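You operate a simulated robot arm through the tools that you are given. There is no shell and no other tool. Be economical: measure what you need, move in short steps, check, and stop when the job is done.

The job below is to be done with a simulated robot arm. You get a single attempt, and the scene is never put back.

Task
Wipe the white casing's wall, stick the reject label there and lay it on the reject mat.
Fine: wipe with the orange rag and put it back on the prep mat; the label sits square on the wiped patch. What is to be rubbed or washed off counts as gone when no trace of it is left.

Only the result counts: the job must be done as asked and must still hold three seconds after the hand-in. Knocking over, shifting, dropping, spilling or breaking anything else fails it.

Robot
A 7-joint arm with a two-finger parallel gripper on a trunk, on a base that drives. Base frame: it is fixed to the floor where the robot stands at the start and does not move with it; the origin is under the middle of the robot, x ahead of it, y to its left, z up; the surface under the hand at the start is at about z = 0.951. Readings come in m, degrees, newtons and seconds.
With the tool pointing down near the work surface it reaches from about 0.34 to 0.76 m from the robot's upright axis, wherever it stands. Its first joint turns from -115.0 to 115.0 degrees. Places, roughly: prep mat [0.6, 0.3, 1]; reject mat [0.6, 0.9, 0.7]; side wall of the white casing [0.5, -0.3, 1]. Payload 3.91 kg.
Tool frame: the origin (TCP) lies between the finger pads and is the grasp point; the fingertips stand 0.03 m ahead of it; z points along the fingers, y is the line along which they close. Largest opening 0.11 m; finger width 0.02, thickness 0.01; the body of the gripper, 0.048 by 0.112 m, starts 0.055 m behind the TCP.
Orientation is that of the tool frame in the base frame, as [roll, pitch, yaw] about the fixed x, y, z axes, in that order (R = Rz(yaw) Ry(pitch) Rx(roll)). With the fingers straight down and closing along the base's y, the tool's x points along the base's -x, its y along +y and its z along -z.

Tools
- The arm moves only by the tool servo_tool. Its argument "deltas" is a list of rows, each a list of 3 entries, a list of its own where there are three numbers: the shift along the tool's x, y, z in mm, then the turn, a rotation vector about the tool's x, y, z in degrees, then the finger opening in mm, from 0 to 110. In form: [[[tx, ty, tz], [rx, ry, rz], hand], ...]. A call has 1 to 8 rows; each row is the pose to reach, as a shift and turn from the pose commanded when the call began, along the tool's axes at that moment. Rows are played at 5 a second. More than 0.05 m and 8.6 degrees between two rows, or a gripper value outside its range, and nothing of the call is played. Where a pose cannot be reached the arm comes as near as it can. A force on the tool above 40 N (or 10 N above the force at the start of the call, whichever is more), or a blocked arm, ends the call early, and 0.2 s more pass. Each finger travels about 0.108 m/s and halts on what it meets, pressing with about 29 N; the grip force reading is that of the motor and also rises with nothing between the fingers. The clock runs only during rows and for 0.2 s after the last one: add rows that repeat a pose to give the fingers time. It gives the time, the measured TCP pose, the force on the tool (base axes), the opening and the grip force at its end, in the units of the frame above (readings bear some noise), with the torque about the TCP (base axes, N m) and any sound that the robot's microphone picked up.
- Cameras (640 x 400 px; columns grow to the right, rows downward): "scene" is now at [0.0196, 0.1843, 1.6116]; the picture's right is [0.19, -0.98, 0.00], its down [-0.71, -0.14, -0.69] and it looks along [0.68, 0.13, -0.72] (base axes); focal length 280 px, centre (320, 200). "wrist" rides on the gripper at [0.072, 0.017, -0.103] in the tool frame; the picture's right is [-0.23, 0.97, 0.00], its down [-0.76, -0.18, -0.62] and it looks along [-0.61, -0.14, 0.78] (tool axes); focal length 222 px, centre (320, 200). There is no depth. A picture from a camera that has moved, and an enlarged one, comes with that camera's place and axes in the base frame and with its lens.
- grab_frame(camera): a new picture of that camera. No time passes.
- move_column(by): slides the trunk up (or, below 0, down) by that many m; the arm and the scene camera ride with it, the base frame stays. It gives what a move gives, with no picture.
- drive_base(legs): drives the robot by 1 to 6 legs, each [ahead, turn to the left] in m and degrees, along the robot's own axes; the way and the turn of a leg run together, so that a leg with both is an arc; at most 1.5 m and 180 degrees a leg. The arm and the cameras ride along, it lands a little off, and it stops where it bumps. It gives what a move gives.
- aim_head(pan, tilt): turns the head with the scene camera to pan (to the left, within 155 degrees either way) and tilt (down, from -29 to 69), counted from straight ahead of the robot. It gives what a move gives.
- close_up(camera, box): a new picture of the part [left, top, right, bottom] of that camera's present view, enlarged. No time passes.
- job_done(): hands the job in; it is judged then, once.

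Go step by step. Nothing tells you exact positions but the pictures and the camera data: compare them with the known pose of the tool, close in by small moves and look again before you grip or let go. The budget is 120 turns and 78 pictures, counting those below and the enlarged ones. Unless the task says otherwise, let go and move clear before handing in, and close with one line.

The tools are called after "Call:" as a command line: name --argument value ..., lists and objects as JSON in quotes. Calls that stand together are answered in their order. servo_tool: Moves the arm, as the interface text tells. Its arguments: {"type":"object","properties":{"deltas":{"type":"array"}},"required":["deltas"]} The other tools are called the same way: move_column (by) slides the trunk up or down; drive_base (legs) drives the base; aim_head (pan, tilt) turns the head that bears the scene camera; grab_frame (camera) takes a picture; close_up (camera, box) takes an enlarged picture of a part of a camera's view; job_done () hands the job in.

At the start:

```text
time: 0.0
tcp_pos: [0.4392, 0.3229, 1.2175]
tool_rot: [179.9, -0.2, 179.3]
force: [0.4, -0.6, -0.8]
wrist_torque: [0.0, -0.01, 0.01]
width: 0.1102
gripper_force: 0.0
trunk travel left (down, up): [-0.725, 0.265]
robot x, y, heading: [-0.0026, 0.0194, -0.1]
head pan, tilt: [10.7, 46.0]
```

scene: 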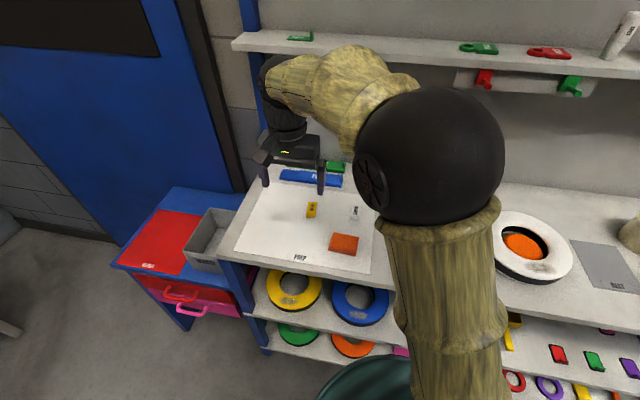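
wrist: 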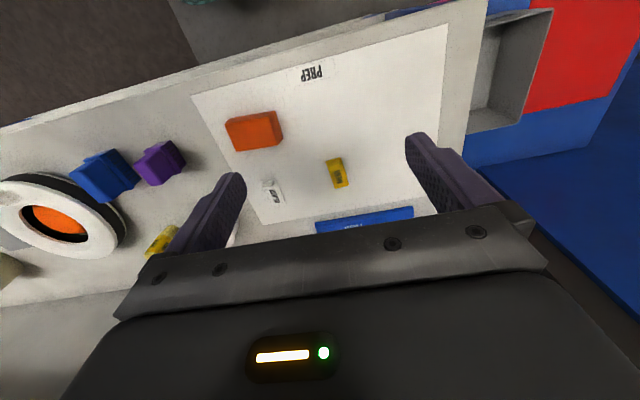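

I see the prep mat with an orange rag, a yellow label and a white label, and further right a white ring-shaped thing that may be the casing. I'll look closer at these.

Call:
close_up --camera "scene" --box '[220, 140, 400, 280]'

Call:
aim_head --pan -30 --tilt 46

Call:
grab_frame --camera "scene"

```text
2.86 times, centred on (310, 210) of scene
camera zoom: at [0.0196, 0.1843, 1.6116], right [0.19, -0.98, 0.0], down [-0.71, -0.14, -0.69], along [0.68, 0.13, -0.72], focal length 801 px, centre (349, 171)
```

zoom: 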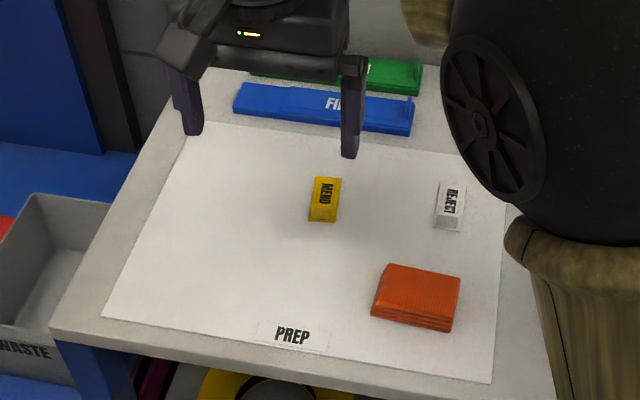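

```text
time: 1.1
tcp_pos: [0.4385, 0.3224, 1.2183]
tool_rot: [179.9, -0.1, 179.3]
force: [-1.1, -0.5, 0.0]
wrist_torque: [-0.01, 0.01, 0.02]
width: 0.11
gripper_force: 0.1
trunk travel left (down, up): [-0.725, 0.265]
robot x, y, heading: [0.002, 0.0165, -0.1]
head pan, tilt: [-30.0, 46.0]
```

```text
74 pictures are left
camera scene: at [0.0105, 0.1292, 1.6117], right [-0.5, -0.87, 0.0], down [-0.62, 0.36, -0.69], along [0.6, -0.35, -0.72], focal length 280 px, centre (320, 200)
```

scene: 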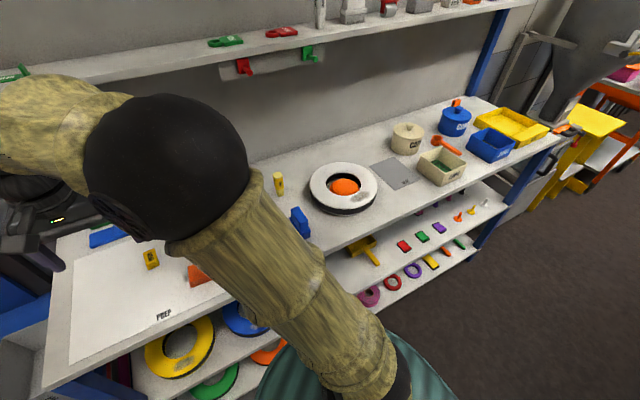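

Call:
close_up --camera "scene" --box '[270, 130, 430, 230]'

Call:
close_up --camera "wrist" --box '[0, 100, 320, 300]'

```text
4.00 times, centred on (350, 180) of scene
camera zoom: at [0.0105, 0.1292, 1.6117], right [-0.5, -0.87, 0.0], down [-0.62, 0.36, -0.69], along [0.6, -0.35, -0.72], focal length 1121 px, centre (200, 280)
```

zoom: 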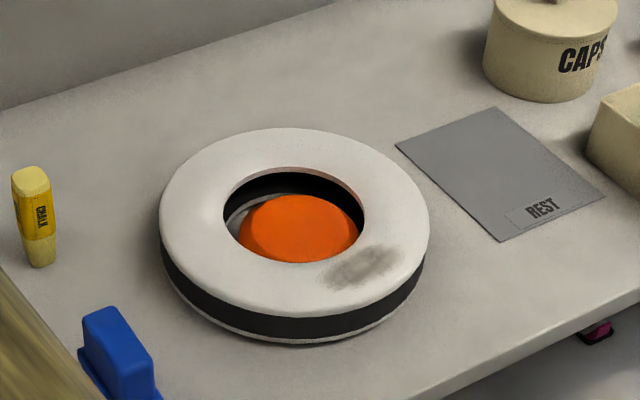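

```text
2.00 times, centred on (160, 200) of wrist
camera zoom: at [0.3662, 0.3408, 1.3229], right [0.24, 0.97, 0.0], down [0.76, -0.19, 0.62], along [0.6, -0.15, -0.78], focal length 444 px, centre (640, 200)
```

zoom: 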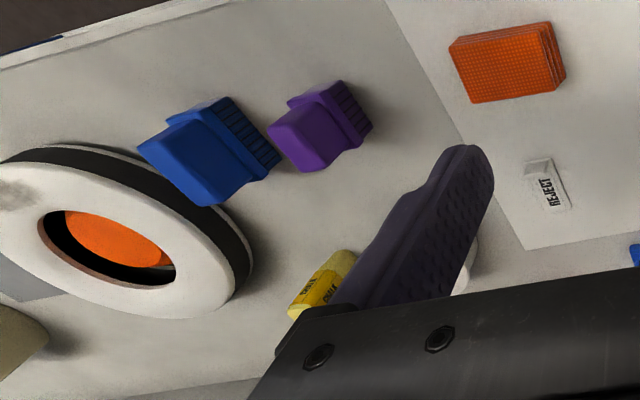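

The white casing is a tyre-like ring at about [0.524, -0.257], its smudge at about [0.47, -0.28]; the rag is at about [0.472, 0.204]. I move above the rag first.

Call:
servo_tool --deltas '[[[-8, -30, 28], [0, 0, 0], 110], [[-16, -60, 56], [0, 0, 0], 110], [[-25, -90, 85], [0, 0, 0], 110], [[-33, -118, 113], [0, 0, 0], 110], [[-33, -118, 113], [0, 0, 0], 110]]'

Call:
grab_frame --camera "wrist"

Call:
aim_head --pan 10.7 --tilt 46

Call:
grab_frame --camera "scene"

```text
time: 2.3
tcp_pos: [0.471, 0.2059, 1.1049]
tool_rot: [179.9, 0.0, 179.3]
force: [0.4, -1.1, -0.1]
wrist_torque: [-0.04, 0.01, -0.01]
width: 0.1099
gripper_force: 0.0
trunk travel left (down, up): [-0.725, 0.265]
robot x, y, heading: [0.0001, 0.0137, 0.1]
head pan, tilt: [-30.0, 46.0]
```

```text
71 pictures are left
camera wrist: at [0.3983, 0.2235, 1.2095], right [0.24, 0.97, 0.0], down [0.76, -0.19, 0.62], along [0.6, -0.15, -0.78], focal length 222 px, centre (320, 200)
```

wrist: 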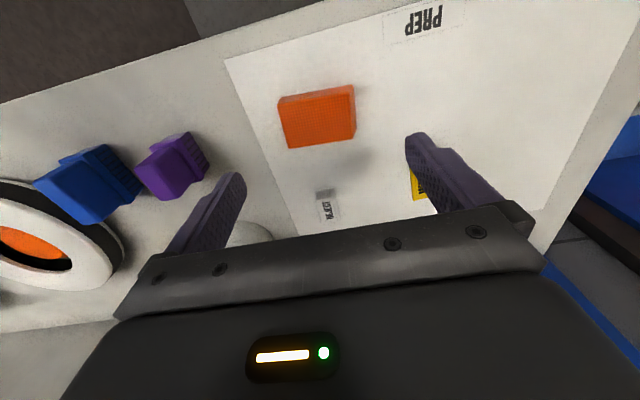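

```text
time: 3.3
tcp_pos: [0.4709, 0.2066, 1.1044]
tool_rot: [179.9, -0.1, 179.3]
force: [0.3, -0.4, 0.2]
wrist_torque: [0.0, -0.03, -0.01]
width: 0.1101
gripper_force: 0.1
trunk travel left (down, up): [-0.725, 0.265]
robot x, y, heading: [-0.0015, 0.0147, -0.0]
head pan, tilt: [10.7, 46.0]
```

```text
70 pictures are left
camera scene: at [0.0197, 0.1841, 1.6117], right [0.19, -0.98, 0.0], down [-0.71, -0.13, -0.69], along [0.68, 0.13, -0.72], focal length 280 px, centre (320, 200)
```

scene: 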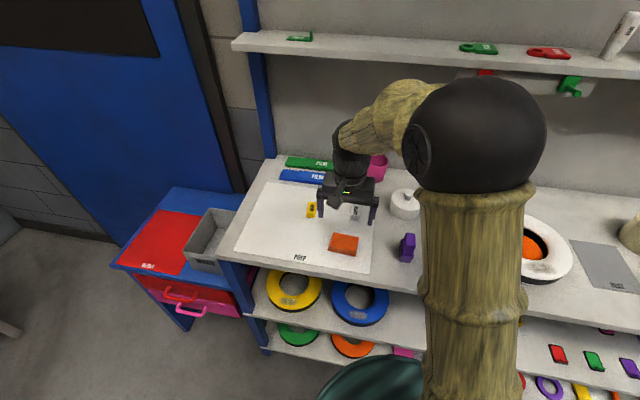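

The rag's centre is at about [0.474, 0.203], turned about 3°. I go down on it and close.

Call:
servo_tool --deltas '[[[-4, -4, 40], [0, 0, 2.5], 110], [[-4, -4, 80], [0, 0, 2.5], 110], [[-4, -4, 105], [0, 0, 2.5], 110], [[-4, -4, 114], [0, 0, 2.5], 110], [[-4, -4, 114], [0, 0, 2.5], 110]]'

Call:
grab_frame --camera "wrist"

Call:
close_up --camera "scene" --box '[270, 150, 430, 270]'

```text
time: 4.5
tcp_pos: [0.4741, 0.2009, 0.9904]
tool_rot: [179.8, -0.1, 176.8]
force: [-0.8, -0.4, -0.8]
wrist_torque: [0.0, -0.01, 0.04]
width: 0.1099
gripper_force: 0.2
trunk travel left (down, up): [-0.725, 0.265]
robot x, y, heading: [0.001, 0.0137, 0.2]
head pan, tilt: [10.7, 46.0]
```

```text
69 pictures are left
camera wrist: at [0.4024, 0.2227, 1.0947], right [0.28, 0.96, 0.0], down [0.75, -0.22, 0.62], along [0.6, -0.17, -0.78], focal length 222 px, centre (320, 200)
```

wrist: 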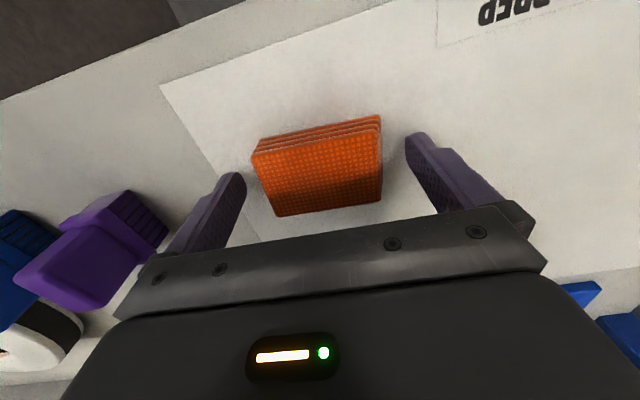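

```text
3.33 times, centred on (350, 210) of scene
camera zoom: at [0.0197, 0.1842, 1.6117], right [0.19, -0.98, 0.0], down [-0.71, -0.14, -0.69], along [0.68, 0.13, -0.72], focal length 934 px, centre (220, 167)
```

zoom: 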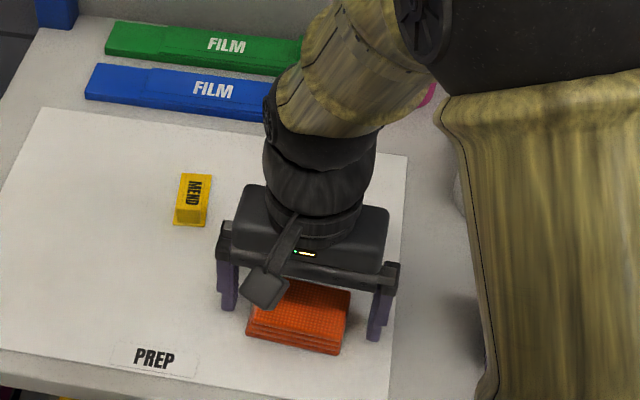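

The rag lies centred between the fingers; I close on it.

Call:
servo_tool --deltas '[[[0, 0, 0], [0, 0, 0], 80], [[0, 0, 0], [0, 0, 0], 65], [[0, 0, 0], [0, 0, 0], 60], [[0, 0, 0], [0, 0, 0], 60]]'

```text
time: 5.5
tcp_pos: [0.4743, 0.202, 0.9913]
tool_rot: [179.9, -0.1, 176.8]
force: [-0.1, 0.5, -0.4]
wrist_torque: [0.02, 0.01, 0.03]
width: 0.0792
gripper_force: 28.6
trunk travel left (down, up): [-0.725, 0.265]
robot x, y, heading: [0.0032, 0.0129, 0.0]
head pan, tilt: [10.7, 46.0]
```

The rag is gripped (79 mm). I lift it and carry it toward the casing.

Call:
servo_tool --deltas '[[[0, 0, -45], [0, 0, 0], 60], [[0, 0, -90], [0, 0, 0], 60], [[0, 0, -130], [0, 0, 0], 60], [[0, 0, -160], [0, 0, 0], 60], [[-2, -48, -160], [0, 0, 0], 60], [[-4, -96, -160], [0, 0, 0], 60], [[-7, -144, -160], [0, 0, 0], 60], [[-9, -192, -160], [0, 0, 0], 60]]'

Call:
servo_tool --deltas '[[[-2, -48, 0], [0, 0, 0], 60], [[-4, -96, 0], [0, 0, 0], 60], [[-7, -144, 0], [0, 0, 0], 60], [[-9, -192, 0], [0, 0, 0], 60], [[-11, -240, 0], [0, 0, 0], 60], [[-12, -250, 0], [0, 0, 0], 60]]'

Call:
grab_frame --camera "wrist"

Call:
aim_head --pan -30 --tilt 46

Call:
grab_frame --camera "scene"

```text
time: 7.3
tcp_pos: [0.4723, 0.0105, 1.1513]
tool_rot: [179.9, 0.0, 176.8]
force: [0.4, -0.2, -0.8]
wrist_torque: [0.01, -0.01, -0.01]
width: 0.0599
gripper_force: 0.1
trunk travel left (down, up): [-0.725, 0.265]
robot x, y, heading: [0.0011, 0.017, -0.2]
head pan, tilt: [10.7, 46.0]
```

```text
time: 8.7
tcp_pos: [0.4698, -0.2429, 1.1503]
tool_rot: [179.9, -0.1, 176.8]
force: [1.1, -0.5, 0.6]
wrist_torque: [-0.01, 0.04, 0.0]
width: 0.0598
gripper_force: 0.1
trunk travel left (down, up): [-0.725, 0.265]
robot x, y, heading: [-0.0019, 0.0127, 0.1]
head pan, tilt: [10.7, 46.0]
```

```text
67 pictures are left
camera wrist: at [0.3986, -0.2214, 1.2545], right [0.28, 0.96, 0.0], down [0.75, -0.22, 0.62], along [0.6, -0.17, -0.78], focal length 222 px, centre (320, 200)
```

wrist: 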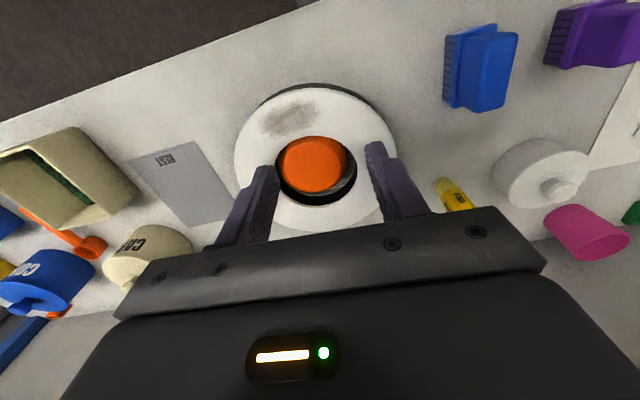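

```text
time: 9.8
tcp_pos: [0.4715, -0.2422, 1.1505]
tool_rot: [179.8, -0.1, 176.8]
force: [-0.8, -0.4, 0.0]
wrist_torque: [0.0, 0.01, 0.01]
width: 0.0601
gripper_force: 0.0
trunk travel left (down, up): [-0.725, 0.265]
robot x, y, heading: [-0.0004, 0.0135, 0.1]
head pan, tilt: [-30.0, 46.0]
```

```text
66 pictures are left
camera scene: at [0.0105, 0.129, 1.6117], right [-0.5, -0.87, 0.0], down [-0.62, 0.36, -0.69], along [0.6, -0.35, -0.72], focal length 280 px, centre (320, 200)
```

scene: 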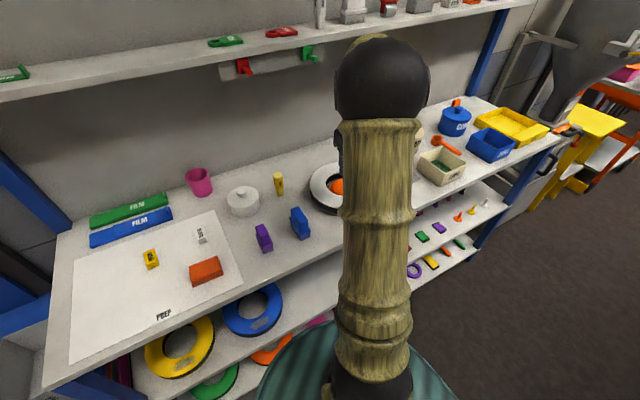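

The rag slipped out and stayed on the prep mat, so I gripped it too high. While here, I study the casing from above.

Call:
close_up --camera "wrist" --box '[210, 70, 410, 240]'

Call:
close_up --camera "scene" --box '[130, 200, 290, 300]'

```text
2.35 times, centred on (310, 155) of wrist
camera zoom: at [0.3986, -0.2211, 1.2546], right [0.28, 0.96, 0.0], down [0.75, -0.22, 0.62], along [0.6, -0.17, -0.78], focal length 523 px, centre (344, 306)
```

zoom: 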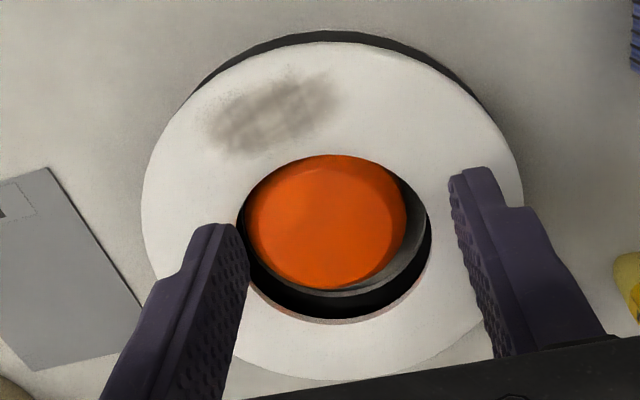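

```text
4.00 times, centred on (210, 250) of scene
camera zoom: at [0.0105, 0.129, 1.6117], right [-0.5, -0.87, 0.0], down [-0.62, 0.36, -0.69], along [0.6, -0.35, -0.72], focal length 1121 px, centre (760, 0)
```

zoom: 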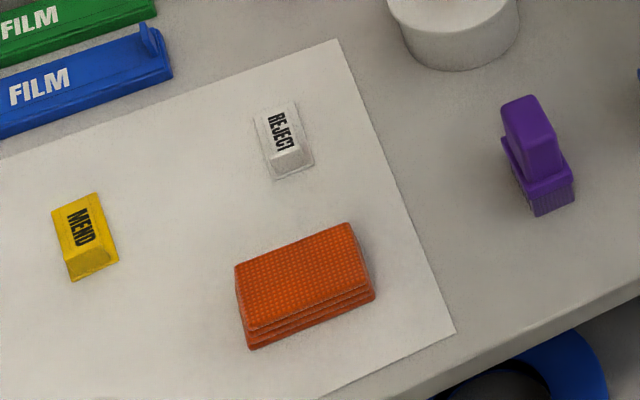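

I go back over the rag and will grip it lower.

Call:
servo_tool --deltas '[[[2, 48, 0], [0, 0, 0], 110], [[4, 96, 0], [0, 0, 0], 110], [[7, 144, 0], [0, 0, 0], 110], [[9, 192, 0], [0, 0, 0], 110], [[11, 240, 0], [0, 0, 0], 110], [[13, 288, 0], [0, 0, 0], 110], [[15, 336, 0], [0, 0, 0], 110], [[18, 384, 0], [0, 0, 0], 110]]'

Call:
servo_tool --deltas '[[[1, 29, 0], [0, 0, 0], 110], [[3, 58, 0], [0, 0, 0], 110], [[3, 58, 48], [0, 0, 0], 110], [[3, 58, 90], [0, 0, 0], 110], [[3, 58, 120], [0, 0, 0], 110], [[3, 58, 120], [0, 0, 0], 110]]'

Call:
grab_frame --camera "wrist"

```text
time: 11.6
tcp_pos: [0.4741, 0.1437, 1.1502]
tool_rot: [179.9, -0.1, 176.8]
force: [0.0, -0.3, -0.4]
wrist_torque: [0.0, -0.01, -0.02]
width: 0.1103
gripper_force: 0.2
trunk travel left (down, up): [-0.725, 0.265]
robot x, y, heading: [-0.0028, 0.0138, -0.0]
head pan, tilt: [-30.0, 46.0]
```

```text
time: 13.0
tcp_pos: [0.4746, 0.2021, 1.0305]
tool_rot: [179.9, 0.0, 176.7]
force: [0.2, 0.4, 0.8]
wrist_torque: [-0.01, 0.0, -0.01]
width: 0.1099
gripper_force: 0.0
trunk travel left (down, up): [-0.725, 0.265]
robot x, y, heading: [-0.0033, 0.0135, 0.1]
head pan, tilt: [-30.0, 46.0]
```

```text
63 pictures are left
camera wrist: at [0.4022, 0.2231, 1.1341], right [0.28, 0.96, 0.0], down [0.75, -0.22, 0.62], along [0.6, -0.17, -0.78], focal length 222 px, centre (320, 200)
```

wrist: 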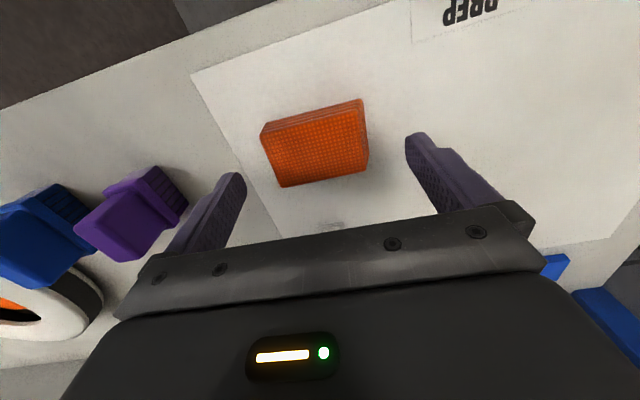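

The rag is still centred under the hand. I descend until the tips nearly touch the mat, then close.

Call:
servo_tool --deltas '[[[0, 0, 35], [0, 0, 0], 110], [[0, 0, 47], [0, 0, 0], 110], [[0, 0, 47], [0, 0, 0], 90], [[0, 0, 47], [0, 0, 0], 70], [[0, 0, 47], [0, 0, 0], 40], [[0, 0, 47], [0, 0, 0], 20], [[0, 0, 47], [0, 0, 0], 20]]'

Call:
servo_tool --deltas '[[[0, 0, -10], [0, 0, 0], 20], [[0, 0, -25], [0, 0, 0], 20], [[0, 0, -50], [0, 0, 0], 20], [[0, 0, -50], [0, 0, 0], 20]]'

Call:
grab_frame --camera "wrist"

```text
time: 14.6
tcp_pos: [0.4727, 0.2015, 0.9833]
tool_rot: [179.9, -0.1, 176.8]
force: [0.8, 0.4, 1.1]
wrist_torque: [0.01, -0.01, 0.0]
width: 0.0792
gripper_force: 28.9
trunk travel left (down, up): [-0.725, 0.265]
robot x, y, heading: [0.0039, 0.0163, 0.1]
head pan, tilt: [-30.0, 46.0]
```

```text
time: 15.6
tcp_pos: [0.4732, 0.2007, 1.0344]
tool_rot: [179.9, -0.1, 176.9]
force: [-0.9, 0.2, 0.4]
wrist_torque: [0.0, 0.0, 0.01]
width: 0.0791
gripper_force: 29.3
trunk travel left (down, up): [-0.725, 0.265]
robot x, y, heading: [0.0049, 0.0141, 0.1]
head pan, tilt: [-30.0, 46.0]
```

```text
62 pictures are left
camera wrist: at [0.4018, 0.2214, 1.139], right [0.28, 0.96, 0.0], down [0.75, -0.22, 0.62], along [0.6, -0.17, -0.78], focal length 222 px, centre (320, 200)
```

wrist: 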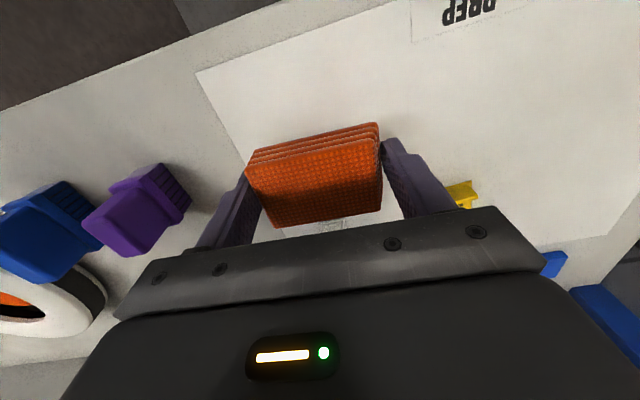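

The rag is held now. I lift slowly and carry it toward the casing.

Call:
servo_tool --deltas '[[[0, 0, -20], [0, 0, 0], 20], [[0, 0, -45], [0, 0, 0], 20], [[0, 0, -70], [0, 0, 0], 20], [[0, 0, -95], [0, 0, 0], 20], [[-1, -15, -110], [0, 0, 0], 20], [[-2, -40, -115], [0, 0, 0], 20], [[-4, -70, -115], [0, 0, 0], 20], [[-6, -100, -115], [0, 0, 0], 20]]'

Call:
servo_tool --deltas '[[[-2, -30, 0], [0, 0, 0], 20], [[-3, -60, 0], [0, 0, 0], 20], [[-5, -90, 0], [0, 0, 0], 20], [[-7, -120, 0], [0, 0, 0], 20], [[-8, -150, 0], [0, 0, 0], 20], [[-10, -180, 0], [0, 0, 0], 20], [[-12, -210, 0], [0, 0, 0], 20], [[-13, -240, 0], [0, 0, 0], 20]]'

Call:
servo_tool --deltas '[[[-2, -30, 0], [0, 0, 0], 20], [[-3, -60, 0], [0, 0, 0], 20], [[-5, -90, 0], [0, 0, 0], 20], [[-6, -105, 0], [0, 0, 0], 20], [[-6, -105, 0], [0, 0, 0], 20]]'

Call:
grab_frame --camera "wrist"

```text
time: 17.4
tcp_pos: [0.4727, 0.1003, 1.15]
tool_rot: [179.7, -0.1, 176.7]
force: [0.4, -0.2, 0.0]
wrist_torque: [-0.01, 0.0, -0.01]
width: 0.0791
gripper_force: 28.9
trunk travel left (down, up): [-0.725, 0.265]
robot x, y, heading: [0.0035, 0.0163, 0.1]
head pan, tilt: [-30.0, 46.0]
```

```text
time: 19.2
tcp_pos: [0.4733, -0.1411, 1.15]
tool_rot: [179.7, -0.1, 176.9]
force: [-0.4, -0.7, -0.3]
wrist_torque: [0.03, -0.01, -0.01]
width: 0.0791
gripper_force: 29.4
trunk travel left (down, up): [-0.725, 0.265]
robot x, y, heading: [0.0018, 0.016, -0.3]
head pan, tilt: [-30.0, 46.0]
```

```text
time: 20.4
tcp_pos: [0.4728, -0.2445, 1.1485]
tool_rot: [179.9, -0.1, 176.8]
force: [-0.8, 0.0, 0.8]
wrist_torque: [-0.01, 0.01, -0.01]
width: 0.0791
gripper_force: 28.9
trunk travel left (down, up): [-0.725, 0.265]
robot x, y, heading: [0.0027, 0.0177, 0.1]
head pan, tilt: [-30.0, 46.0]
```

```text
61 pictures are left
camera wrist: at [0.4011, -0.2241, 1.2519], right [0.28, 0.96, 0.0], down [0.75, -0.22, 0.62], along [0.6, -0.17, -0.78], focal length 222 px, centre (320, 200)
```

wrist: 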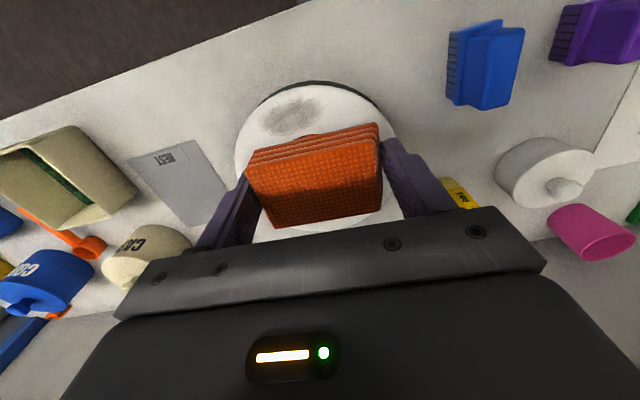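

The smudge sits at about [0.47, -0.277] on the near part of the ring (ring centre about [0.55, -0.275]). I move over it and lower the rag.

Call:
servo_tool --deltas '[[[3, -16, 25], [0, 0, 0], 20], [[5, -32, 50], [0, 0, 0], 20], [[5, -32, 75], [0, 0, 0], 20], [[5, -32, 95], [0, 0, 0], 20], [[5, -32, 100], [0, 0, 0], 20], [[5, -32, 100], [0, 0, 0], 20]]'

Call:
grab_frame --camera "wrist"

Call:
close_up --camera "scene" --box '[260, 120, 420, 220]'

```text
time: 21.8
tcp_pos: [0.4672, -0.2777, 1.048]
tool_rot: [179.9, -0.2, 176.7]
force: [0.5, -0.5, 0.6]
wrist_torque: [0.03, 0.0, -0.02]
width: 0.0791
gripper_force: 29.3
trunk travel left (down, up): [-0.725, 0.265]
robot x, y, heading: [-0.0012, 0.0143, 0.1]
head pan, tilt: [-30.0, 46.0]
```

```text
60 pictures are left
camera wrist: at [0.3954, -0.2565, 1.1517], right [0.28, 0.96, 0.0], down [0.75, -0.22, 0.62], along [0.6, -0.17, -0.78], focal length 222 px, centre (320, 200)
```

wrist: 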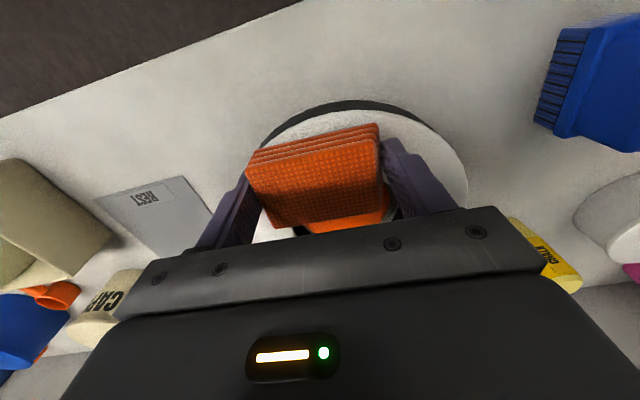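

```text
4.00 times, centred on (340, 170) of scene
camera zoom: at [0.0105, 0.1288, 1.6117], right [-0.5, -0.87, 0.0], down [-0.62, 0.36, -0.69], along [0.6, -0.35, -0.72], focal length 1121 px, centre (240, 320)
```

zoom: 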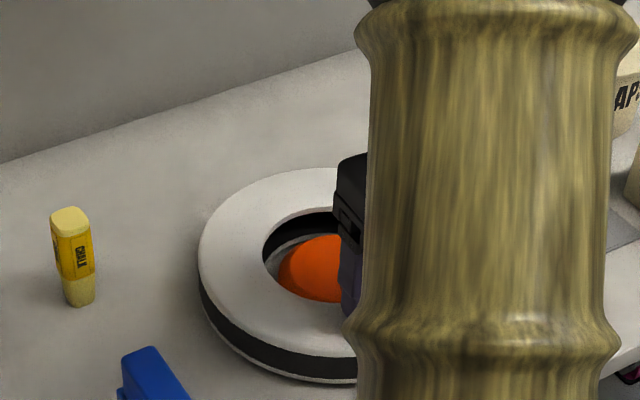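

Now lower gently until contact shows in the force reading.

Call:
servo_tool --deltas '[[[0, 0, 3], [0, 0, 0], 20], [[0, 0, 6], [0, 0, 0], 20], [[0, 0, 8], [0, 0, 0], 20], [[0, 0, 10], [0, 0, 0], 20], [[0, 0, 10], [0, 0, 0], 20]]'

```text
time: 23.0
tcp_pos: [0.4679, -0.2764, 1.0388]
tool_rot: [180.0, -0.1, 176.7]
force: [-0.4, 0.0, -0.7]
wrist_torque: [0.01, -0.02, 0.03]
width: 0.0791
gripper_force: 28.8
trunk travel left (down, up): [-0.725, 0.265]
robot x, y, heading: [-0.0023, 0.0131, 0.2]
head pan, tilt: [-30.0, 46.0]
```

Call:
servo_tool --deltas '[[[0, 0, 2], [0, 0, 0], 20], [[0, 0, 4], [0, 0, 0], 20], [[0, 0, 5], [0, 0, 0], 20], [[0, 0, 6], [0, 0, 0], 20], [[0, 0, 7], [0, 0, 0], 20], [[0, 0, 8], [0, 0, 0], 20]]'

```text
time: 24.4
tcp_pos: [0.4666, -0.2763, 1.0334]
tool_rot: [-180.0, 0.1, 176.7]
force: [0.5, -1.5, 24.9]
wrist_torque: [0.03, 0.19, 0.0]
width: 0.0791
gripper_force: 28.9
trunk travel left (down, up): [-0.725, 0.265]
robot x, y, heading: [0.0034, 0.0159, 0.2]
head pan, tilt: [-30.0, 46.0]
```

Contact at about z = 1.002 of the wall with 25 N. I ease off a little and wipe with strokes along the smudge.

Call:
servo_tool --deltas '[[[0, 0, -1], [0, 0, 0], 20], [[0, 15, -1], [0, 0, 0], 20], [[0, 28, -1], [0, 0, 0], 20], [[0, 10, -1], [0, 0, 0], 20], [[0, -10, -1], [0, 0, 0], 20], [[0, -28, -1], [0, 0, 0], 20], [[0, -10, -1], [0, 0, 0], 20], [[0, 0, -1], [0, 0, 0], 20]]'

```text
time: 25.6
tcp_pos: [0.4684, -0.2674, 1.0332]
tool_rot: [179.4, -0.2, 177.3]
force: [-4.0, 6.9, 14.6]
wrist_torque: [-0.32, 0.06, -0.12]
width: 0.0789
gripper_force: 29.1
trunk travel left (down, up): [-0.725, 0.265]
robot x, y, heading: [0.001, 0.0148, 0.4]
head pan, tilt: [-30.0, 46.0]
stopped in row 5: the force on the tool passed its limit at 52 N (the readings are from after the stop); the commanded pose is now the measured one
```

The force ran high; I lift to see what changed.

Call:
servo_tool --deltas '[[[0, 0, -10], [0, 0, 0], 20], [[10, 0, -30], [0, 0, 0], 20], [[0, 25, -60], [0, 0, 0], 20], [[-8, 40, -100], [0, 0, 0], 20], [[-8, 40, -100], [0, 0, 0], 20]]'

Call:
close_up --camera "wrist" --box '[180, 50, 440, 240]'

```text
time: 26.8
tcp_pos: [0.4809, -0.2312, 1.1316]
tool_rot: [179.3, -0.2, 177.3]
force: [-0.6, -0.8, -0.5]
wrist_torque: [-0.03, -0.02, 0.0]
width: 0.0795
gripper_force: 29.3
trunk travel left (down, up): [-0.725, 0.265]
robot x, y, heading: [0.0001, 0.0126, 0.2]
head pan, tilt: [-30.0, 46.0]
```

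```text
2.11 times, centred on (310, 145) of wrist
camera zoom: at [0.4091, -0.2129, 1.2361], right [0.27, 0.96, 0.01], down [0.75, -0.22, 0.62], along [0.6, -0.16, -0.79], focal length 468 px, centre (341, 316)
```

zoom: 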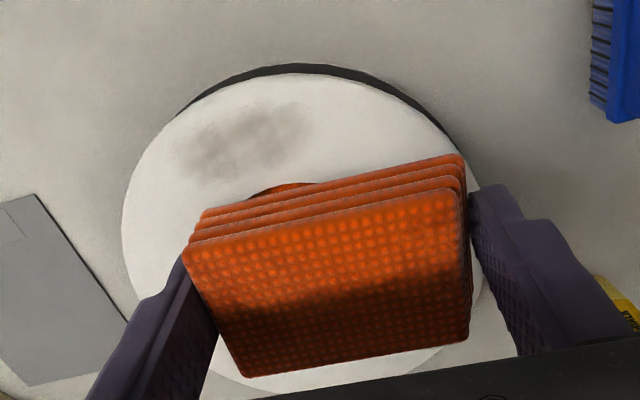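

The smudge has faded but remains, and the ring did not move. I come back level and do more strokes, slower and lighter.

Call:
servo_tool --deltas '[[[12, -45, 30], [0.7, 0, 0.5], 20], [[12, -45, 60], [0.7, 0, 0.5], 20], [[12, -45, 85], [0.7, 0, 0.5], 20], [[12, -45, 94], [0.7, 0, 0.5], 20], [[12, -45, 96], [0.7, 0, 0.5], 20], [[12, -45, 97], [0.7, 0, 0.5], 20], [[12, -45, 98], [0.7, 0, 0.5], 20]]'

```text
refused: row 1 steps farther than a row can; nothing moved
```

Call:
servo_tool --deltas '[[[6, -25, 30], [0.7, 0, 0.5], 20], [[12, -45, 60], [0.7, 0, 0.5], 20], [[12, -45, 85], [0.7, 0, 0.5], 20], [[12, -45, 94], [0.7, 0, 0.5], 20], [[12, -45, 96], [0.7, 0, 0.5], 20], [[12, -45, 97], [0.7, 0, 0.5], 20], [[12, -45, 98], [0.7, 0, 0.5], 20]]'

```text
time: 28.4
tcp_pos: [0.4648, -0.2756, 1.0333]
tool_rot: [179.9, -0.3, 176.7]
force: [-0.3, 0.5, -0.1]
wrist_torque: [-0.03, 0.02, -0.01]
width: 0.0792
gripper_force: 29.2
trunk travel left (down, up): [-0.725, 0.265]
robot x, y, heading: [0.0018, 0.0126, 0.2]
head pan, tilt: [-30.0, 46.0]
```

Call:
servo_tool --deltas '[[[-3, 0, 1], [0, 0, 0], 20], [[-3, 0, 2], [0, 0, 0], 20], [[-3, 0, 3], [0, 0, 0], 20], [[-3, 0, 3], [0, 0, 0], 20]]'

```text
time: 29.4
tcp_pos: [0.4673, -0.2757, 1.0323]
tool_rot: [-179.9, 0.0, 176.7]
force: [0.1, -2.0, 22.5]
wrist_torque: [0.37, 0.17, -0.01]
width: 0.079
gripper_force: 28.6
trunk travel left (down, up): [-0.725, 0.265]
robot x, y, heading: [-0.0006, 0.0133, 0.1]
head pan, tilt: [-30.0, 46.0]
```

Call:
servo_tool --deltas '[[[0, 8, -1], [0, 0, 0], 20], [[0, 16, -1], [0, 0, 0], 20], [[0, 8, -1], [0, 0, 0], 20], [[0, 0, -1], [0, 0, 0], 20], [[0, -8, -1], [0, 0, 0], 20], [[0, -16, -1], [0, 0, 0], 20], [[0, -8, -1], [0, 0, 0], 20], [[0, 0, -1], [0, 0, 0], 20]]'

Call:
servo_tool --deltas '[[[0, 8, 0], [0, 0, 0], 20], [[0, 16, 0], [0, 0, 0], 20], [[0, 8, 0], [0, 0, 0], 20], [[0, 0, 0], [0, 0, 0], 20], [[0, -8, 0], [0, 0, 0], 20], [[0, -16, 0], [0, 0, 0], 20], [[0, -8, 0], [0, 0, 0], 20], [[0, 0, 0], [0, 0, 0], 20]]'

```text
time: 31.2
tcp_pos: [0.4659, -0.28, 1.032]
tool_rot: [-179.8, -0.1, 176.5]
force: [-1.0, -20.9, 25.3]
wrist_torque: [0.31, -0.28, -0.23]
width: 0.0791
gripper_force: 29.0
trunk travel left (down, up): [-0.725, 0.265]
robot x, y, heading: [-0.0003, 0.0109, 0.0]
head pan, tilt: [-30.0, 46.0]
```

```text
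time: 33.0
tcp_pos: [0.4656, -0.2777, 1.0319]
tool_rot: [-179.9, -0.1, 176.7]
force: [-2.0, -18.7, 20.8]
wrist_torque: [0.33, -0.05, -0.04]
width: 0.079
gripper_force: 29.0
trunk travel left (down, up): [-0.725, 0.265]
robot x, y, heading: [-0.0017, 0.0172, 0.3]
head pan, tilt: [-30.0, 46.0]
```

Strokes ran without a stop. I add strokes along the other way too, then lift and look.

Call:
servo_tool --deltas '[[[6, 4, 0], [0, 0, 0], 20], [[6, 12, 0], [0, 0, 0], 20], [[6, 0, 0], [0, 0, 0], 20], [[6, -12, 0], [0, 0, 0], 20], [[-4, -12, 0], [0, 0, 0], 20], [[-4, 0, 0], [0, 0, 0], 20], [[-4, 12, 0], [0, 0, 0], 20], [[0, 0, 0], [0, 0, 0], 20]]'

Call:
servo_tool --deltas '[[[0, 0, -10], [0, 0, 0], 20], [[0, 0, -40], [0, 0, 0], 20], [[-4, 20, -70], [0, 0, 0], 20], [[-10, 40, -100], [0, 0, 0], 20], [[-10, 40, -100], [0, 0, 0], 20]]'

Call:
close_up --camera "wrist" --box '[180, 50, 440, 240]'

```text
time: 34.8
tcp_pos: [0.4695, -0.2675, 1.0316]
tool_rot: [179.9, -0.1, 176.9]
force: [2.6, 6.7, 12.6]
wrist_torque: [-0.34, 0.38, -0.09]
width: 0.079
gripper_force: 28.5
trunk travel left (down, up): [-0.725, 0.265]
robot x, y, heading: [-0.0012, 0.0127, 0.5]
head pan, tilt: [-30.0, 46.0]
```

```text
time: 36.0
tcp_pos: [0.4817, -0.2357, 1.1294]
tool_rot: [180.0, -0.2, 176.7]
force: [0.0, -0.4, -0.2]
wrist_torque: [0.0, -0.03, 0.0]
width: 0.0789
gripper_force: 28.8
trunk travel left (down, up): [-0.725, 0.265]
robot x, y, heading: [-0.0033, 0.0172, -0.0]
head pan, tilt: [-30.0, 46.0]
```

```text
2.11 times, centred on (310, 145) of wrist
camera zoom: at [0.4102, -0.2138, 1.234], right [0.28, 0.96, 0.0], down [0.75, -0.22, 0.62], along [0.59, -0.18, -0.79], focal length 468 px, centre (341, 316)
```

zoom: 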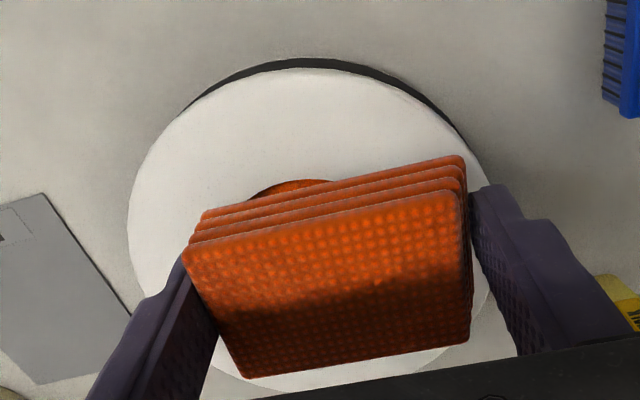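

The wall looks clean. I carry the rag back to its place on the prep mat.

Call:
servo_tool --deltas '[[[0, 0, -20], [0, 0, 0], 20], [[4, 35, -20], [0, 0, 0], 20], [[7, 70, -20], [0, 0, 0], 20], [[10, 110, -20], [0, 0, 0], 20], [[13, 150, -20], [0, 0, 0], 20], [[16, 190, -20], [0, 0, 0], 20], [[19, 230, -20], [0, 0, 0], 20], [[22, 270, -20], [0, 0, 0], 20]]'

Call:
servo_tool --deltas '[[[3, 35, 0], [0, 0, 0], 20], [[6, 70, 0], [0, 0, 0], 20], [[9, 110, 0], [0, 0, 0], 20], [[10, 145, 0], [0, 0, 0], 20], [[10, 166, 30], [0, 0, 0], 20], [[10, 166, 70], [0, 0, 0], 20], [[10, 166, 110], [0, 0, 0], 20], [[10, 166, 130], [0, 0, 0], 20]]'

Call:
close_up --camera "scene" --box '[270, 130, 430, 230]'

```text
time: 37.8
tcp_pos: [0.4731, 0.0371, 1.1513]
tool_rot: [180.0, -0.4, 176.8]
force: [-0.2, -0.2, -0.7]
wrist_torque: [-0.01, 0.04, -0.05]
width: 0.079
gripper_force: 28.9
trunk travel left (down, up): [-0.725, 0.265]
robot x, y, heading: [-0.0005, 0.0151, 0.4]
head pan, tilt: [-30.0, 46.0]
```

```text
time: 39.6
tcp_pos: [0.4747, 0.2028, 1.0206]
tool_rot: [-179.9, -0.3, 176.7]
force: [0.1, 0.3, 0.0]
wrist_torque: [0.0, -0.01, -0.02]
width: 0.0789
gripper_force: 28.7
trunk travel left (down, up): [-0.725, 0.265]
robot x, y, heading: [-0.0022, 0.0136, 0.1]
head pan, tilt: [-30.0, 46.0]
```

```text
4.00 times, centred on (350, 180) of scene
camera zoom: at [0.0105, 0.1291, 1.6117], right [-0.5, -0.87, 0.0], down [-0.62, 0.36, -0.69], along [0.6, -0.34, -0.72], focal length 1121 px, centre (200, 280)
```

zoom: 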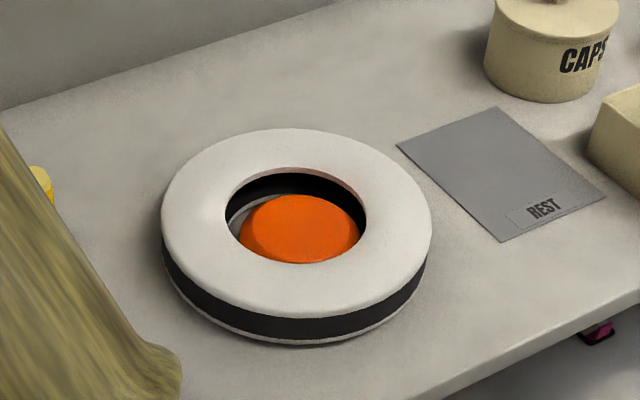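

The ring has not moved and no trace is left. I set the rag down and release.

Call:
servo_tool --deltas '[[[0, 0, 20], [0, 0, 0], 20], [[0, 0, 32], [0, 0, 0], 20], [[0, 0, 36.5], [0, 0, 0], 20], [[0, 0, 36.5], [0, 0, 0], 20]]'

Call:
servo_tool --deltas '[[[0, 0, 0], [0, 0, 0], 90], [[0, 0, 0], [0, 0, 0], 108], [[0, 0, 0], [0, 0, 0], 108], [[0, 0, -30], [0, 0, 0], 108], [[0, 0, -70], [0, 0, 0], 108], [[0, 0, -110], [0, 0, 0], 108], [[0, 0, -110], [0, 0, 0], 108]]'

Call:
grab_frame --camera "wrist"

Call:
close_up --camera "scene" --box '[130, 200, 290, 300]'

```text
time: 40.6
tcp_pos: [0.4732, 0.2018, 0.9832]
tool_rot: [179.9, -0.2, 176.7]
force: [0.5, 0.2, -0.4]
wrist_torque: [-0.01, 0.0, 0.01]
width: 0.0792
gripper_force: 28.4
trunk travel left (down, up): [-0.725, 0.265]
robot x, y, heading: [0.0006, 0.0129, 0.5]
head pan, tilt: [-30.0, 46.0]
```

```text
time: 42.2
tcp_pos: [0.4751, 0.203, 1.0946]
tool_rot: [179.9, -0.2, 176.6]
force: [-0.1, -0.1, -0.2]
wrist_torque: [0.02, 0.04, 0.01]
width: 0.1081
gripper_force: 0.1
trunk travel left (down, up): [-0.725, 0.265]
robot x, y, heading: [-0.0006, 0.0159, 0.3]
head pan, tilt: [-30.0, 46.0]
```

```text
55 pictures are left
camera wrist: at [0.4028, 0.2233, 1.1988], right [0.28, 0.96, 0.0], down [0.75, -0.22, 0.62], along [0.59, -0.18, -0.79], focal length 222 px, centre (320, 200)
```

wrist: 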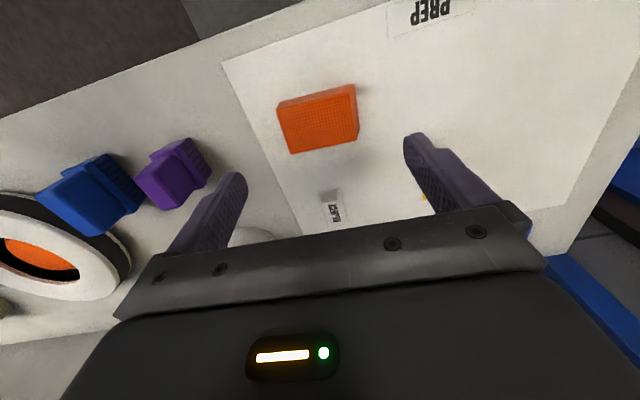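

```text
4.00 times, centred on (210, 250) of scene
camera zoom: at [0.0106, 0.1291, 1.6116], right [-0.5, -0.87, 0.0], down [-0.62, 0.36, -0.69], along [0.6, -0.34, -0.72], focal length 1121 px, centre (760, 0)
```

zoom: 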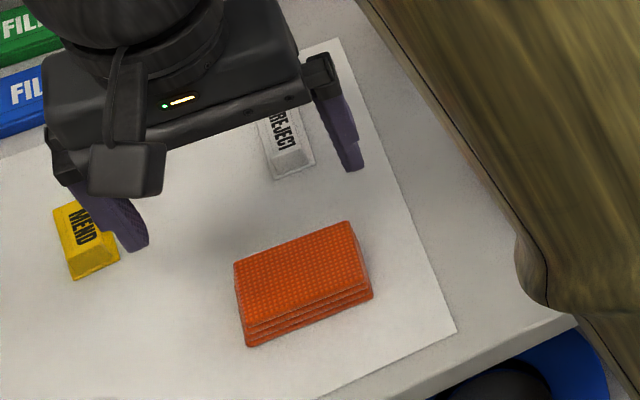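

The rag is back on the prep mat. Next is the REJECT label at about [0.604, 0.186]; I move above it.

Call:
servo_tool --deltas '[[[-40, -3, 0], [0, 0, 0], 108], [[-80, -6, 0], [0, 0, 0], 108], [[-120, -9, 0], [0, 0, 0], 108], [[-130, -9, 30], [0, 0, 0], 100], [[-130, -9, 50], [0, 0, 0], 80], [[-130, -9, 50], [0, 0, 0], 80]]'

Call:
grab_frame --camera "wrist"

Call:
close_up --camera "scene" --box '[130, 200, 290, 300]'

```text
time: 43.6
tcp_pos: [0.6012, 0.183, 1.0441]
tool_rot: [180.0, -0.3, 176.7]
force: [0.3, 0.0, 0.0]
wrist_torque: [0.0, 0.01, -0.02]
width: 0.0801
gripper_force: 0.1
trunk travel left (down, up): [-0.725, 0.265]
robot x, y, heading: [-0.0016, 0.0192, 0.1]
head pan, tilt: [-30.0, 46.0]
```

```text
53 pictures are left
camera wrist: at [0.5302, 0.205, 1.1483], right [0.28, 0.96, 0.0], down [0.75, -0.22, 0.62], along [0.59, -0.18, -0.79], focal length 222 px, centre (320, 200)
```

wrist: 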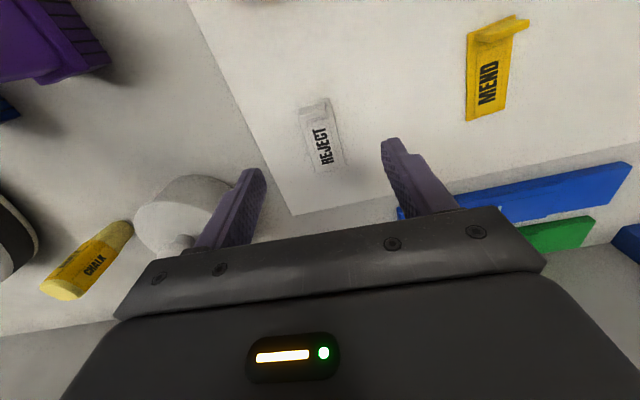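

```text
4.00 times, centred on (210, 250) of scene
camera zoom: at [0.0102, 0.1289, 1.6117], right [-0.5, -0.87, 0.0], down [-0.62, 0.36, -0.69], along [0.6, -0.34, -0.72], focal length 1121 px, centre (760, 0)
```

zoom: 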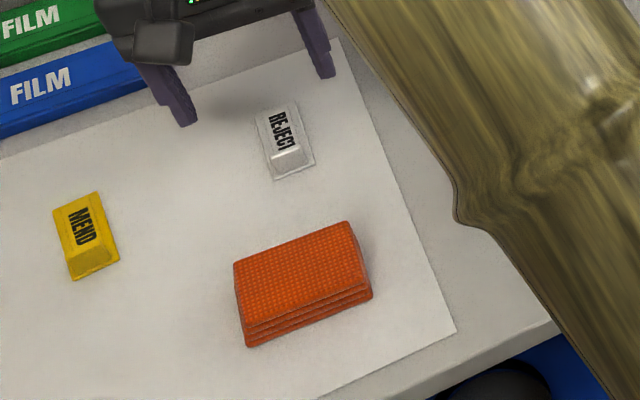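

Call:
close_up --camera "wrist" --box '[240, 70, 400, 190]'

Call:
close_up --camera "scene" --box '[180, 215, 230, 255]'

Call:
close_up --camera "wrist" --box '[430, 0, 590, 130]'

```text
3.33 times, centred on (320, 130) of wrist
camera zoom: at [0.5302, 0.205, 1.1483], right [0.28, 0.96, 0.0], down [0.75, -0.22, 0.62], along [0.59, -0.18, -0.79], focal length 740 px, centre (320, 433)
```

zoom: 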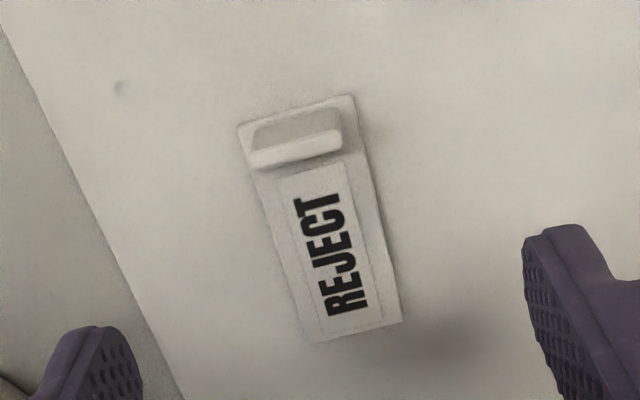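

```text
10.00 times, centred on (205, 235) of scene
camera zoom: at [0.0102, 0.1289, 1.6117], right [-0.5, -0.87, 0.0], down [-0.62, 0.36, -0.69], along [0.6, -0.34, -0.72], focal length 2803 px, centre (1470, -150)
```

zoom: 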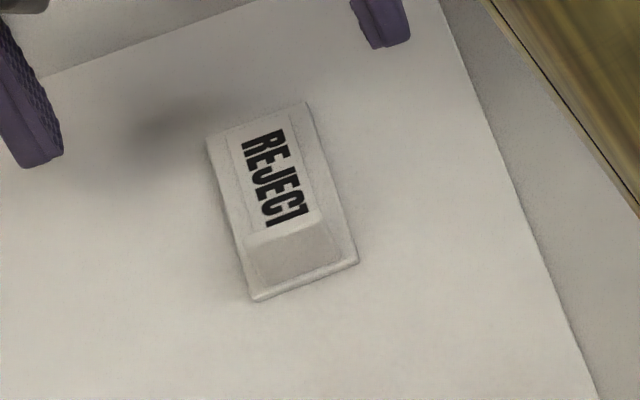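

```text
3.08 times, centred on (510, 65) of wrist
camera zoom: at [0.5302, 0.205, 1.1483], right [0.28, 0.96, 0.0], down [0.75, -0.22, 0.62], along [0.59, -0.18, -0.79], focal length 684 px, centre (-265, 615)
```

zoom: 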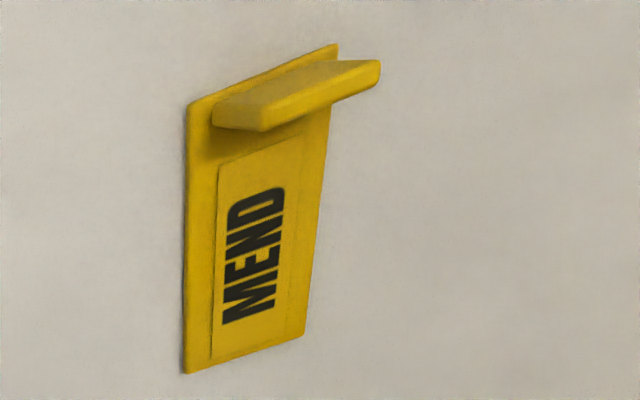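

The label is a flat plate (about 64×30 mm, long axis along x) with an upright fin at its near end, at about [0.582, 0.184]. I raise and turn the hand 90° to grip the fin across its thickness.

Call:
servo_tool --deltas '[[[0, 0, -30], [0, 0, 8], 70], [[0, 0, -50], [0, 0, 16], 60], [[0, 0, -50], [0, 0, 24], 60], [[0, 0, -50], [0, 0, 32], 60], [[0, 0, -50], [0, 0, 40], 60], [[0, 0, -50], [0, 0, 48], 60], [[0, 0, -50], [0, 0, 56], 60], [[0, 0, -50], [0, 0, 64], 60]]'

Call:
servo_tool --deltas '[[[0, 0, 0], [0, 0, 8], 60], [[0, 0, 0], [0, 0, 16], 60], [[0, 0, 0], [0, 0, 24], 60], [[0, 0, 0], [0, 0, 25], 60], [[0, 0, 0], [0, 0, 25], 60]]'

Call:
close_up --camera "wrist" --box '[200, 40, 440, 200]'

```text
time: 45.4
tcp_pos: [0.6035, 0.1856, 1.0936]
tool_rot: [-179.8, -0.1, 112.6]
force: [-0.1, 0.7, 0.2]
wrist_torque: [-0.01, -0.02, 0.03]
width: 0.06
gripper_force: 0.1
trunk travel left (down, up): [-0.725, 0.265]
robot x, y, heading: [0.0003, 0.0177, 0.6]
head pan, tilt: [-30.0, 46.0]
```

```text
time: 46.6
tcp_pos: [0.6031, 0.1846, 1.0934]
tool_rot: [-179.7, 0.0, 87.7]
force: [0.6, -1.1, 0.0]
wrist_torque: [0.0, -0.01, 0.04]
width: 0.06
gripper_force: 0.0
trunk travel left (down, up): [-0.725, 0.265]
robot x, y, heading: [0.0002, 0.0143, 0.3]
head pan, tilt: [-30.0, 46.0]
```

```text
2.50 times, centred on (320, 120) of wrist
camera zoom: at [0.6234, 0.2574, 1.1973], right [0.96, -0.27, 0.0], down [-0.21, -0.75, 0.62], along [-0.17, -0.6, -0.78], focal length 555 px, centre (320, 400)
```

zoom: 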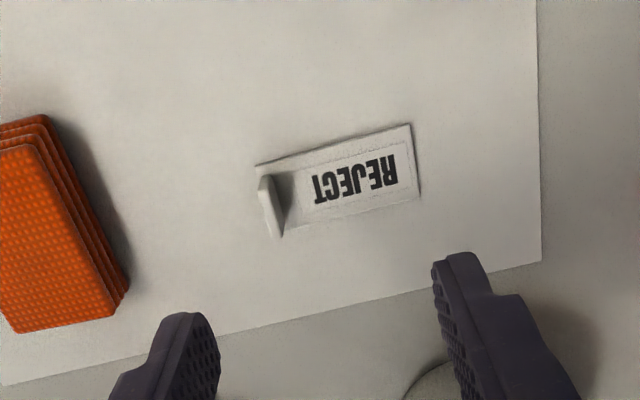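

The fin stands at about x = 0.583, y = 0.185. I move over it, align, and descend.

Call:
servo_tool --deltas '[[[0, -20, 0], [0, 0, -1.2], 50], [[0, -20, 40], [0, 0, -1.2], 50], [[0, -20, 70], [0, 0, -1.2], 50], [[0, -20, 70], [0, 0, -1.2], 50]]'

Call:
close_up --camera "wrist" --box '[200, 60, 440, 220]'

```text
time: 47.6
tcp_pos: [0.5835, 0.1878, 1.0236]
tool_rot: [-179.7, -0.2, 88.9]
force: [0.2, -0.5, 0.2]
wrist_torque: [-0.02, 0.0, 0.03]
width: 0.0499
gripper_force: 0.1
trunk travel left (down, up): [-0.725, 0.265]
robot x, y, heading: [-0.0033, 0.0149, 0.2]
head pan, tilt: [-30.0, 46.0]
```

```text
2.50 times, centred on (320, 140) of wrist
camera zoom: at [0.6013, 0.2604, 1.1278], right [0.97, -0.25, 0.0], down [-0.19, -0.76, 0.62], along [-0.16, -0.6, -0.78], focal length 555 px, centre (320, 350)
```

zoom: 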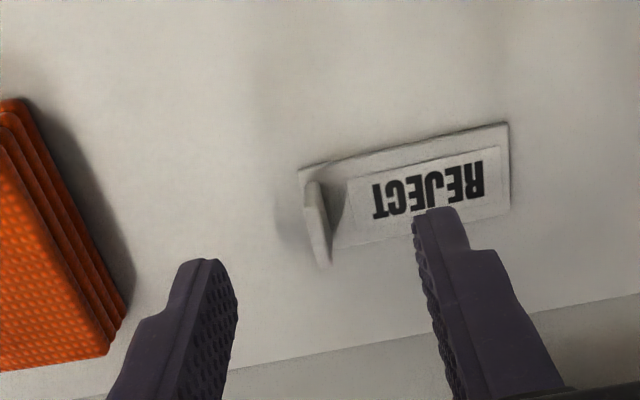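

Aligned; I descend and close on the fin.

Call:
servo_tool --deltas '[[[0, -2, 15], [-0.3, 0, 0], 50], [[0, -2, 30], [-0.3, 0, 0], 50], [[0, -2, 35], [-0.3, 0, 0], 50], [[0, -2, 35], [-0.3, 0, 0], 35], [[0, -2, 35], [-0.3, 0, 0], 20], [[0, -2, 35], [-0.3, 0, 0], 5], [[0, -2, 35], [-0.3, 0, 0], 0], [[0, -2, 35], [-0.3, 0, 0], 0]]'

Call:
close_up --camera "wrist" --box '[200, 80, 440, 240]'

```text
time: 49.4
tcp_pos: [0.5808, 0.1873, 0.9893]
tool_rot: [-179.9, -0.1, 88.9]
force: [0.1, -0.1, 0.0]
wrist_torque: [-0.02, -0.01, 0.04]
width: 0.0027
gripper_force: 28.8
trunk travel left (down, up): [-0.725, 0.265]
robot x, y, heading: [-0.0012, 0.0133, 0.4]
head pan, tilt: [-30.0, 46.0]
```

```text
2.50 times, centred on (320, 160) of wrist
camera zoom: at [0.5985, 0.2593, 1.0928], right [0.97, -0.25, 0.0], down [-0.19, -0.76, 0.62], along [-0.15, -0.6, -0.78], focal length 555 px, centre (320, 300)
```

zoom: 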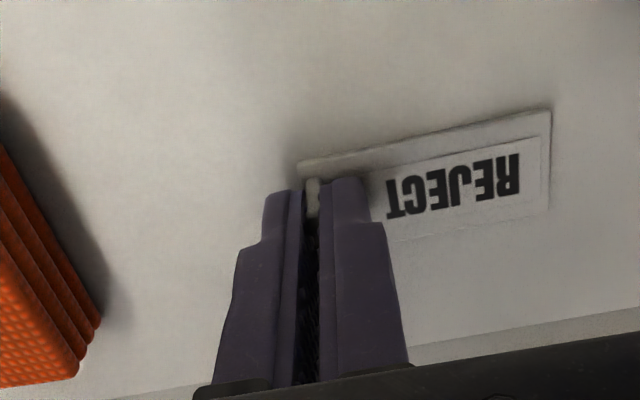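

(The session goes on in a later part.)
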